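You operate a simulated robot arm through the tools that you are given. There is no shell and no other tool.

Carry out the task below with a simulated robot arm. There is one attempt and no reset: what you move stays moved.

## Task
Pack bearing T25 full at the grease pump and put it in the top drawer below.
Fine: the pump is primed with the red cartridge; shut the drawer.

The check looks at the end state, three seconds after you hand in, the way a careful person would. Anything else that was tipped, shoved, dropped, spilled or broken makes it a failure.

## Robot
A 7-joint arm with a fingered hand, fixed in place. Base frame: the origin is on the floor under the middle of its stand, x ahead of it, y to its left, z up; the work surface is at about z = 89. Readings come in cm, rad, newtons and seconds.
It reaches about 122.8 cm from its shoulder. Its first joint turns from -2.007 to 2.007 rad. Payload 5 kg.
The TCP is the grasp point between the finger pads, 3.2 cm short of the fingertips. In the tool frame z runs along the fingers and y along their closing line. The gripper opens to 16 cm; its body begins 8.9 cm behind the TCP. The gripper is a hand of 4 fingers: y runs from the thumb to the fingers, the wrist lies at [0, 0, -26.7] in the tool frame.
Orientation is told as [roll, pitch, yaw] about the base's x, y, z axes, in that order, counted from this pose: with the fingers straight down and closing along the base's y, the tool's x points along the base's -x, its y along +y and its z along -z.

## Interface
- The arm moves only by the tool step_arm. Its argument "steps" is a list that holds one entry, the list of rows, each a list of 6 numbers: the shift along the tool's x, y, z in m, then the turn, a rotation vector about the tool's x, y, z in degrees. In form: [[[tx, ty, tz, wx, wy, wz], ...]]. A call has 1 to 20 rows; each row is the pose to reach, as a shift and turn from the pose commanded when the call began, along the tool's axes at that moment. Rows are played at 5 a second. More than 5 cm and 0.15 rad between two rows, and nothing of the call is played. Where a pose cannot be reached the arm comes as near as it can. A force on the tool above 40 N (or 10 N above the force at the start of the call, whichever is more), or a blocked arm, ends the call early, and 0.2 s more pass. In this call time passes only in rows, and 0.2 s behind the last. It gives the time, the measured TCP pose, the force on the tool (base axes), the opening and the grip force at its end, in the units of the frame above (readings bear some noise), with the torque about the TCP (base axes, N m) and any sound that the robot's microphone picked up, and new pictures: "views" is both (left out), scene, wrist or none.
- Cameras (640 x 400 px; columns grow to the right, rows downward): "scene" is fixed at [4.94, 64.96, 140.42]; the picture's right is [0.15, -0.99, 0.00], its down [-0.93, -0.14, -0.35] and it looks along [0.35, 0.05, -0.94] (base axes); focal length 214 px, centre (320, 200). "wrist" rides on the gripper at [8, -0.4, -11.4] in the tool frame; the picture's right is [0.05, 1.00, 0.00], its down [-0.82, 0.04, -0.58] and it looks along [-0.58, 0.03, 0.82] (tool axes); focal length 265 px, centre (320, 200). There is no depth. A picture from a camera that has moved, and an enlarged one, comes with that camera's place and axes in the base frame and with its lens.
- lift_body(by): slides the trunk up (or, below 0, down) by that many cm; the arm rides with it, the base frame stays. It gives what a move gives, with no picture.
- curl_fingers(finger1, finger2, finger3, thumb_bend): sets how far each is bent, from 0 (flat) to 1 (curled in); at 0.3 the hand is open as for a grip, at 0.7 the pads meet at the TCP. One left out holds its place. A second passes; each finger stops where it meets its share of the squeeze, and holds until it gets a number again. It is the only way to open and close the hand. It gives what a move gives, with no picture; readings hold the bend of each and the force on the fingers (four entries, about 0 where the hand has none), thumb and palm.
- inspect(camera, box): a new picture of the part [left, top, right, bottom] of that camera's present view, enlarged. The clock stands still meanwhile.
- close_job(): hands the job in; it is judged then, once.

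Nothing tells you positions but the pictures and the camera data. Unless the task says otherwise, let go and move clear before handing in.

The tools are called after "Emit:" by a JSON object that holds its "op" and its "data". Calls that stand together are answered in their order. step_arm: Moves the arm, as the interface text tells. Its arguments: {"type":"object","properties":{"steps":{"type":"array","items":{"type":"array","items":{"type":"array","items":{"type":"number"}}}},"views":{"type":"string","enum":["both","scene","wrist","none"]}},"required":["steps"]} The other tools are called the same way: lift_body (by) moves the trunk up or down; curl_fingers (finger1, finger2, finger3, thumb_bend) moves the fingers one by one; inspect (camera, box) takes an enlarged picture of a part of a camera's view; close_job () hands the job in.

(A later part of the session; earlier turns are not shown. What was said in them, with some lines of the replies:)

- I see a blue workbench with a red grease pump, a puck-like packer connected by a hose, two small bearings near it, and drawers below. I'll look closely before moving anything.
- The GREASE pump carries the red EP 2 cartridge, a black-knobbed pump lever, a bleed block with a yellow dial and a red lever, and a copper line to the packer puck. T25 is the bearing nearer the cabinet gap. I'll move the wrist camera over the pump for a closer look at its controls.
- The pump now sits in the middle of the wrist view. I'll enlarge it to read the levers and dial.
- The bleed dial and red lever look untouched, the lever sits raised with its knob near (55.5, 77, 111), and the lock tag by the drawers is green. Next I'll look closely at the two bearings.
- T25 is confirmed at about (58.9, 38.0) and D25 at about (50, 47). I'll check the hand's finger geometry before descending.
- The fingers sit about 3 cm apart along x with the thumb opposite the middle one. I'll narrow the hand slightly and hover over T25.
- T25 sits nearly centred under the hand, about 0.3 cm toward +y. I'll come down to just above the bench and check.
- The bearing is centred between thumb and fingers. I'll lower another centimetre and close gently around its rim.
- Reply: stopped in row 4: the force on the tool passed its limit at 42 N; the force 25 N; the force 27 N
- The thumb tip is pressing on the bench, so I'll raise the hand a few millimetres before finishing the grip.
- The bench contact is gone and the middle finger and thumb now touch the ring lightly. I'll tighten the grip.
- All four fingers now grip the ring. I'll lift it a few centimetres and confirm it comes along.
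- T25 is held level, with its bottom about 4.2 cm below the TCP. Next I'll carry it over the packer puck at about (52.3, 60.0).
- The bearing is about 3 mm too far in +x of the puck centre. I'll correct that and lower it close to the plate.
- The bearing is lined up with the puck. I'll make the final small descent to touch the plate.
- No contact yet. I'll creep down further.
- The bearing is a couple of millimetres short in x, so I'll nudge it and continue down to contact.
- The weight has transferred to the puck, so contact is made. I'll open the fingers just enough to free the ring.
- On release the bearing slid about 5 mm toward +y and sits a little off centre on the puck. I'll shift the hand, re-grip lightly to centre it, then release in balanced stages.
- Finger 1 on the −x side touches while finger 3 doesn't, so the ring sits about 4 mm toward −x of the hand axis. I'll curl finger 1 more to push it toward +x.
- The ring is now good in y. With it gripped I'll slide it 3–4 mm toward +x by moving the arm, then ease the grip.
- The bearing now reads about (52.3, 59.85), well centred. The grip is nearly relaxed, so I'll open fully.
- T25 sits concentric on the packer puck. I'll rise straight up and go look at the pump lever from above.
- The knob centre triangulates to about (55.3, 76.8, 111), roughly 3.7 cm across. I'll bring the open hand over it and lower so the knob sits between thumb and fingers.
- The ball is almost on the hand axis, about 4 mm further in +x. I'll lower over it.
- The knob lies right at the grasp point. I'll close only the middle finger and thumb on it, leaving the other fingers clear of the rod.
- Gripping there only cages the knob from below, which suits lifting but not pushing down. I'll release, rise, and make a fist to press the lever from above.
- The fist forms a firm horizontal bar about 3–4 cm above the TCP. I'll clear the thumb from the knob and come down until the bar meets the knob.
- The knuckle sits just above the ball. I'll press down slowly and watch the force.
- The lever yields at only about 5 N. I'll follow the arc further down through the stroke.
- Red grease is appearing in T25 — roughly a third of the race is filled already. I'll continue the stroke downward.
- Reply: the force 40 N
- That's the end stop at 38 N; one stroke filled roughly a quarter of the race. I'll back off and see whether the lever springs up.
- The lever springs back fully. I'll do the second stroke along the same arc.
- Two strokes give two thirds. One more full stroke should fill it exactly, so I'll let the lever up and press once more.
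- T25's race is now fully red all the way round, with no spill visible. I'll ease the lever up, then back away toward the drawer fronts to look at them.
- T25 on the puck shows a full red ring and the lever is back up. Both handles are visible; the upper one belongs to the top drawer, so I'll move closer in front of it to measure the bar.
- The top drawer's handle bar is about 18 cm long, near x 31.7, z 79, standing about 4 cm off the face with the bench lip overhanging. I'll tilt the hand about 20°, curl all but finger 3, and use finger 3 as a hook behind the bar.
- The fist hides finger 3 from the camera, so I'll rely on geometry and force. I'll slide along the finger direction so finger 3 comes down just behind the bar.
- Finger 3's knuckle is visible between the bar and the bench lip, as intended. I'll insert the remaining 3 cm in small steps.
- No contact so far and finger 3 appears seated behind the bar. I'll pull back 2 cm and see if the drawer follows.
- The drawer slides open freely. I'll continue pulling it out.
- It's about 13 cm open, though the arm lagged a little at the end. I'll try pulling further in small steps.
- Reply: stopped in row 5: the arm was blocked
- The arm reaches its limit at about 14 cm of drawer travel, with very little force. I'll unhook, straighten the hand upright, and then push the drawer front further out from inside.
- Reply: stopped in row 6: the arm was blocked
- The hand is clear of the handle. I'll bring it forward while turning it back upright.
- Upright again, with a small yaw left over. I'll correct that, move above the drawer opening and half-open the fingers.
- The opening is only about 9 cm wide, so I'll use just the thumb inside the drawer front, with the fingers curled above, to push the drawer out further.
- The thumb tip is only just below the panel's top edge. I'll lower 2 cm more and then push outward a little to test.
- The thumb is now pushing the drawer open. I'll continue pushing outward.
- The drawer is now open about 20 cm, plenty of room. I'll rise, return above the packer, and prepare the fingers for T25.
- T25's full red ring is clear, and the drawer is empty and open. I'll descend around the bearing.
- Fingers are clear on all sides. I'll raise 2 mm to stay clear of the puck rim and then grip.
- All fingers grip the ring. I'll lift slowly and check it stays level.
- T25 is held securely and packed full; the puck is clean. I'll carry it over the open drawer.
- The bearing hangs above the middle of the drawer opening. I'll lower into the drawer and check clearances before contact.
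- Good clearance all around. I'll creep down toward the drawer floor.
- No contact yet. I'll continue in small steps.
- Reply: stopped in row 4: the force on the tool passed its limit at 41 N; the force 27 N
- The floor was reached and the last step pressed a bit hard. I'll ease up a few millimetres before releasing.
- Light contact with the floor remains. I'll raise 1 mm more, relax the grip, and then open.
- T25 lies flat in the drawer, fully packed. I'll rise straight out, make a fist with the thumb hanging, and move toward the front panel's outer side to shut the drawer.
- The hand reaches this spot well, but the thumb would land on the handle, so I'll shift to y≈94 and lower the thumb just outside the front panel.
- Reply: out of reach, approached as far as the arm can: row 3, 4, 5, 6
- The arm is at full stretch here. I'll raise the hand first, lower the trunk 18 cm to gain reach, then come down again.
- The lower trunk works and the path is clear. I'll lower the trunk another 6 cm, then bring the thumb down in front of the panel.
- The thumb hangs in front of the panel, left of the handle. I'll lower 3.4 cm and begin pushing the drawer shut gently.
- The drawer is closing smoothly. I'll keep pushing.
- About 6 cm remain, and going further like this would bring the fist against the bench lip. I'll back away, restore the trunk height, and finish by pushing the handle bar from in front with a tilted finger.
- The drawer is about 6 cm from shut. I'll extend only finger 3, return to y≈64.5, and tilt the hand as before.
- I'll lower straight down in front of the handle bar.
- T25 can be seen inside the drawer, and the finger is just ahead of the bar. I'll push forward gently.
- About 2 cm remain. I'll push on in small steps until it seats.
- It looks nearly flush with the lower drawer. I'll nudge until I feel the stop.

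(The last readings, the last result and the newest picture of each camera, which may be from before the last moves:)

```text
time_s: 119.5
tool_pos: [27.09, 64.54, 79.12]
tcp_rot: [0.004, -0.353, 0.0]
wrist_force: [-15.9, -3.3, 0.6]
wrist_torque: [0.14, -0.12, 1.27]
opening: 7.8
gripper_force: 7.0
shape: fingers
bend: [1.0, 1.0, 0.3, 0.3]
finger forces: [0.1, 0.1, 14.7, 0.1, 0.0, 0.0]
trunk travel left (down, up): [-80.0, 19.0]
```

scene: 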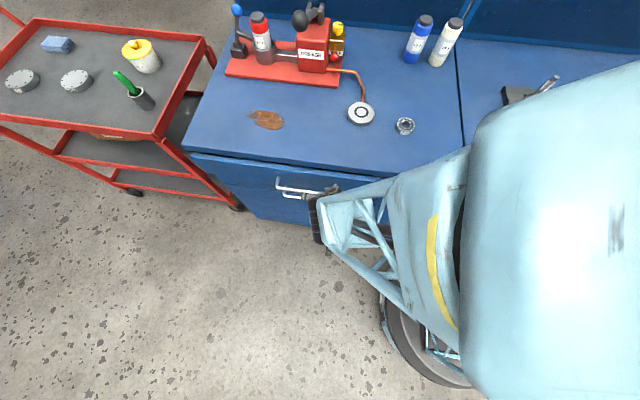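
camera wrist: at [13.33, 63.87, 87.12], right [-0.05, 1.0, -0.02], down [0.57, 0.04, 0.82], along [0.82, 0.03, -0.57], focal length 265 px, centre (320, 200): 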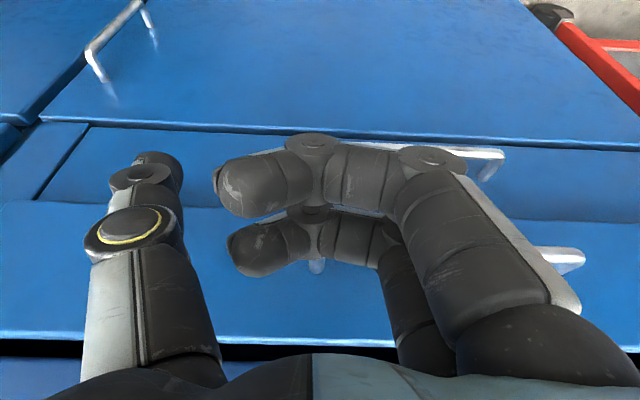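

The drawer is against its stop (16 N). I'll back the finger straight away and rise clear, then verify everything.

Emit:
{"op": "step_arm", "data": {"steps": [[[0.01, 0, -0.0035, 0, 0, 0], [0.03, 0, -0.011, 0, 0, 0], [0.055, 0, -0.02, 0, 0, 0], [0.055, 0, -0.05, 0, 0, 0], [0.045, 0, -0.09, 0, 0, 0], [0.035, 0, -0.13, 0, 0, 0], [0.025, 0, -0.17, 0, 0, 0], [0.015, 0, -0.21, 0, 0, 0]]], "views": "both"}}

```text
time_s: 121.3
tool_pos: [18.77, 64.3, 98.44]
tcp_rot: [0.002, -0.352, -0.002]
wrist_force: [0.3, -0.5, -0.9]
wrist_torque: [0.06, -0.01, 0.01]
opening: 7.8
gripper_force: 0.0
shape: fingers
bend: [1.0, 1.0, 0.3, 0.3]
finger forces: [0.1, 0.0, 0.0, 0.1, 0.1, 0.0]
trunk travel left (down, up): [-80.0, 19.0]
camera wrist: at [7.35, 63.94, 106.35], right [-0.05, 1.0, -0.01], down [0.57, 0.04, 0.82], along [0.82, 0.03, -0.57], focal length 265 px, centre (320, 200)
```

scene: 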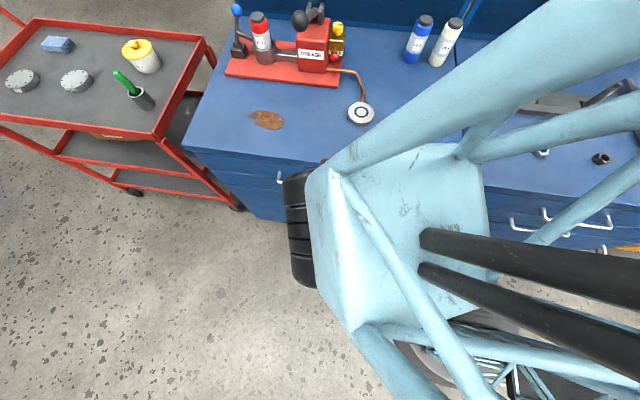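
wrist: 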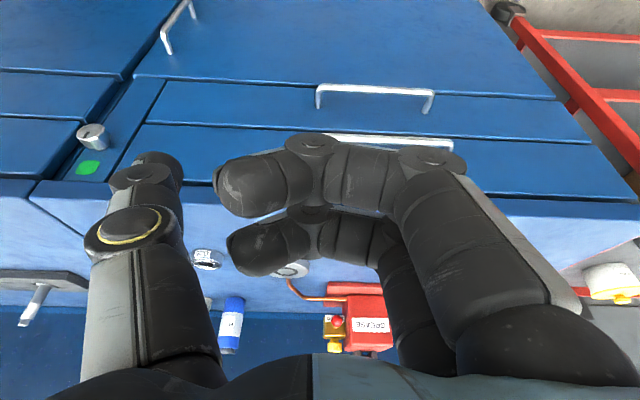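

The drawer front is flush. I'll straighten the hand and return it to the starting position for a clear final look.

Emit:
{"op": "step_arm", "data": {"steps": [[[-0.007, 0, -0.0188, 0, 7, 0], [-0.0138, 0, -0.0375, 0, 14, 0], [-0.0207, 0, -0.0563, 0, 20.2, 0], [-0.0207, 0, -0.0563, 0, 20.2, 0]]], "views": "none"}}

Emit:
{"op": "step_arm", "data": {"steps": [[[0, 0, -0.04, 0, 0, 0], [-0.01, -0.01, -0.08, 0, 0, 0], [-0.03, -0.03, -0.12, 0, 0, 0], [-0.06, -0.05, -0.16, 0, 0, 0], [-0.09, -0.07, -0.19, 0, 0, 0], [-0.12, -0.09, -0.22, 0, 0, 0], [-0.15, -0.11, -0.25, 0, 0, 0], [-0.17, -0.117, -0.26, 0, 0, 0], [-0.17, -0.117, -0.26, 0, 0, 0]]], "views": "none"}}

Emit:
{"op": "curl_fingers", "data": {"finger1": 0.3, "finger2": 0.3, "finger3": 0.3, "thumb_bend": 0.3}}

Emit:
{"op": "inspect", "data": {"camera": "scene", "box": [0, 0, 640, 400]}}

Emit:
{"op": "inspect", "data": {"camera": "scene", "box": [180, 140, 480, 260]}}

Emit:
{"op": "inspect", "data": {"camera": "scene", "box": [220, 0, 460, 150]}}

Emit:
{"op": "inspect", "data": {"camera": "wrist", "box": [0, 0, 640, 400]}}

```text
time_s: 122.3
tool_pos: [18.34, 64.53, 104.14]
tcp_rot: [0.003, 0.0, 0.001]
wrist_force: [0.3, 0.3, 0.2]
wrist_torque: [-0.01, -0.01, 0.01]
opening: 7.81
gripper_force: 0.1
shape: fingers
bend: [1.0, 1.0, 0.3, 0.3]
finger forces: [0.0, 0.0, 0.0, 0.0, 0.0, 0.0]
trunk travel left (down, up): [-80.0, 19.0]
```

```text
refused: row 4 steps farther than a row can; nothing moved
```

```text
time_s: 123.3
tool_pos: [18.64, 64.36, 104.18]
tcp_rot: [0.005, 0.0, -0.003]
wrist_force: [-0.4, 0.3, 0.5]
wrist_torque: [0.01, 0.02, 0.0]
opening: 17.02
gripper_force: 0.0
shape: fingers
bend: [0.3, 0.3, 0.3, 0.3]
finger forces: [0.0, 0.1, 0.0, 0.1, 0.0, 0.0]
trunk travel left (down, up): [-80.0, 19.0]
```

```text
1.00 times, centred on (320, 200) of scene (not enlarged: the box is as wide or as high as the picture)
camera zoom: at [4.94, 64.96, 140.42], right [0.15, -0.99, 0.0], down [-0.93, -0.14, -0.35], along [0.35, 0.05, -0.94], focal length 214 px, centre (320, 200)
```

zoom: 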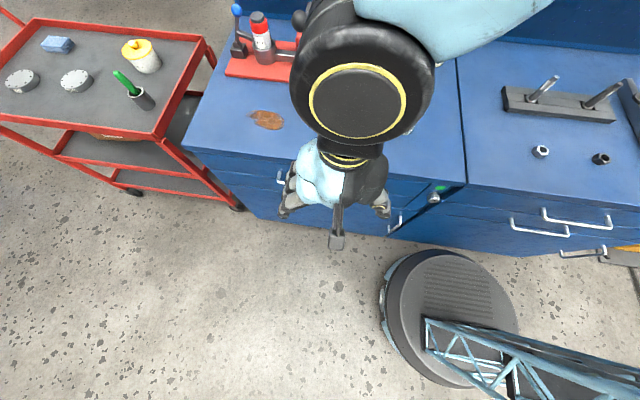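

```text
2.13 times, centred on (330, 200) of scene
camera zoom: at [4.94, 64.96, 140.42], right [0.15, -0.99, 0.0], down [-0.93, -0.14, -0.35], along [0.35, 0.05, -0.94], focal length 458 px, centre (299, 200)
```

zoom: 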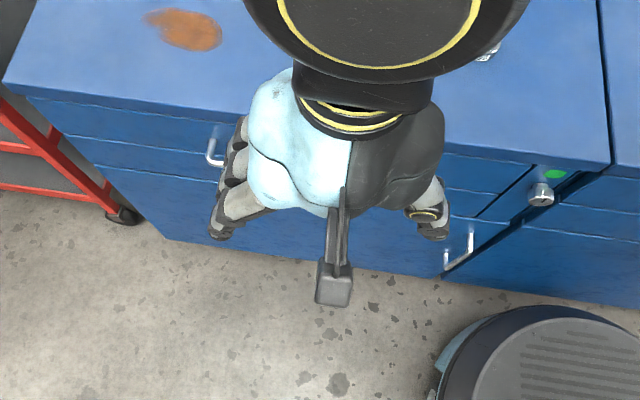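

```text
2.67 times, centred on (340, 75) of scene
camera zoom: at [4.94, 64.96, 140.42], right [0.15, -0.99, 0.0], down [-0.93, -0.14, -0.35], along [0.35, 0.05, -0.94], focal length 572 px, centre (267, 533)
```

zoom: 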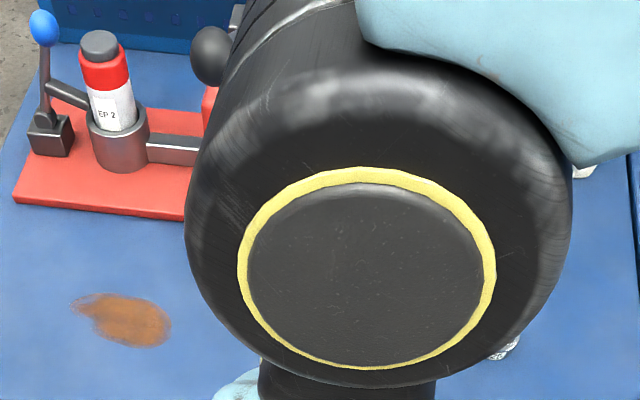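

```text
1.00 times, centred on (320, 200) of wrist (not enlarged: the box is as wide or as high as the picture)
camera zoom: at [10.51, 63.88, 115.49], right [-0.05, 1.0, 0.0], down [0.82, 0.04, 0.58], along [0.58, 0.03, -0.82], focal length 265 px, centre (320, 200)
```

zoom: 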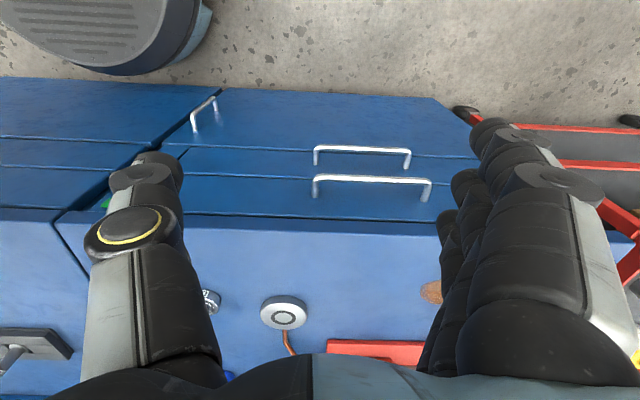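

One move was refused for too large a step; nothing moved. I'll redo it with smaller steps and take a final unobstructed look.

Emit:
{"op": "step_arm", "data": {"steps": [[[0, 0, -0.03, 0, 0, 0], [-0.005, -0.005, -0.06, 0, 0, 0], [-0.02, -0.015, -0.09, 0, 0, 0], [-0.04, -0.03, -0.12, 0, 0, 0], [-0.06, -0.045, -0.15, 0, 0, 0], [-0.08, -0.06, -0.175, 0, 0, 0], [-0.105, -0.075, -0.2, 0, 0, 0], [-0.13, -0.09, -0.225, 0, 0, 0], [-0.155, -0.105, -0.25, 0, 0, 0], [-0.175, -0.117, -0.26, 0, 0, 0], [-0.175, -0.117, -0.26, 0, 0, 0]]], "views": "both"}}

Emit:
{"op": "inspect", "data": {"camera": "scene", "box": [180, 140, 480, 260]}}

Emit:
{"op": "inspect", "data": {"camera": "scene", "box": [220, 0, 460, 150]}}

```text
time_s: 125.7
tool_pos: [35.73, 52.3, 130.37]
tcp_rot: [0.004, 0.0, -0.002]
wrist_force: [0.6, -0.5, 0.6]
wrist_torque: [0.0, -0.03, -0.01]
opening: 17.02
gripper_force: 0.1
shape: fingers
bend: [0.3, 0.3, 0.3, 0.3]
finger forces: [0.0, 0.1, 0.1, 0.0, 0.1, 0.0]
trunk travel left (down, up): [-80.0, 19.0]
camera wrist: at [27.7, 51.76, 141.71], right [-0.05, 1.0, 0.0], down [0.82, 0.04, 0.58], along [0.58, 0.03, -0.82], focal length 265 px, centre (320, 200)
```

scene: 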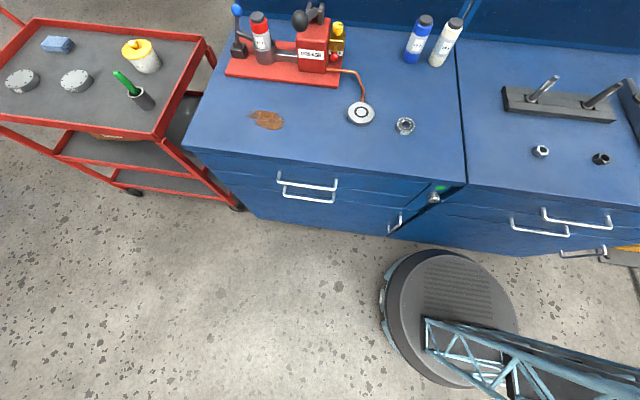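
wrist: 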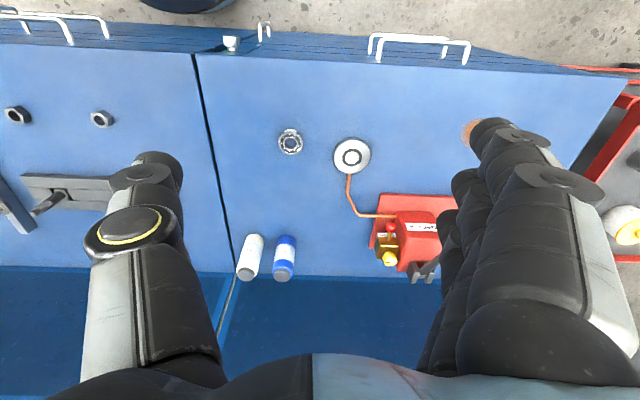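

```text
2.13 times, centred on (330, 200) of scene
camera zoom: at [4.94, 64.96, 140.42], right [0.15, -0.99, 0.0], down [-0.93, -0.14, -0.35], along [0.35, 0.05, -0.94], focal length 458 px, centre (299, 200)
```

zoom: 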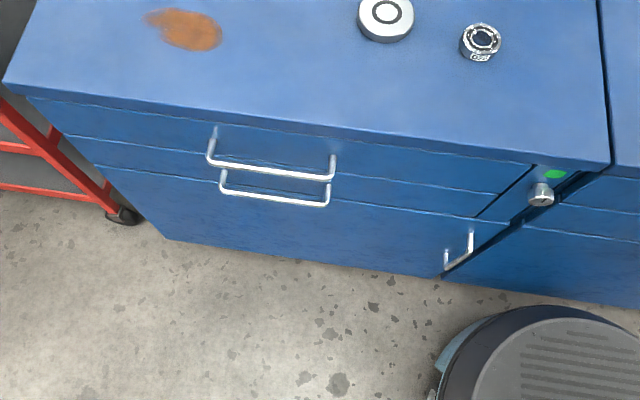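

```text
2.67 times, centred on (340, 75) of scene
camera zoom: at [4.94, 64.96, 140.42], right [0.15, -0.99, 0.0], down [-0.93, -0.14, -0.35], along [0.35, 0.05, -0.94], focal length 572 px, centre (267, 533)
```

zoom: 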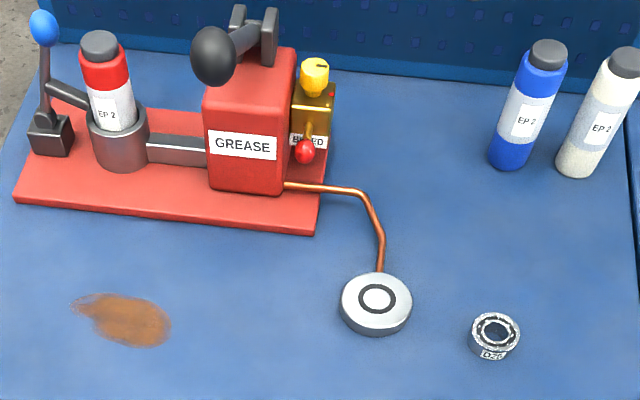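

The drawer handles are back where they started and the drawer is flush. T25 is inside with its race full, D25 hasn't moved, the pump lever is up, and I see no spill. The hand is clear, so I'm handing in.

Emit:
{"op": "close_job", "data": {}}

```text
The job is handed in.
```

T25 is packed full and lying flat in the top drawer under the pump, and the drawer is shut. I've handed the job in; no result has come back yet.

- **Packing:** three full strokes of the pump lever, with the red cartridge left in place, filled T25 all the way round. I saw no grease on the puck or bench.
- **Drawer:** I pushed it until it met its stop. In the final picture its handle is back where it started.
- **Everything else:** D25, the other cartridges, the bleed controls and the trolley look untouched. The lever is back up, and the hand is open and clear of the bench.
- **Hard contacts:** the fingers pressed on the bench at about 42 N when I first picked T25 up. T25 was pressed onto the drawer floor at about 41 N when I set it down. I saw no damage from either.
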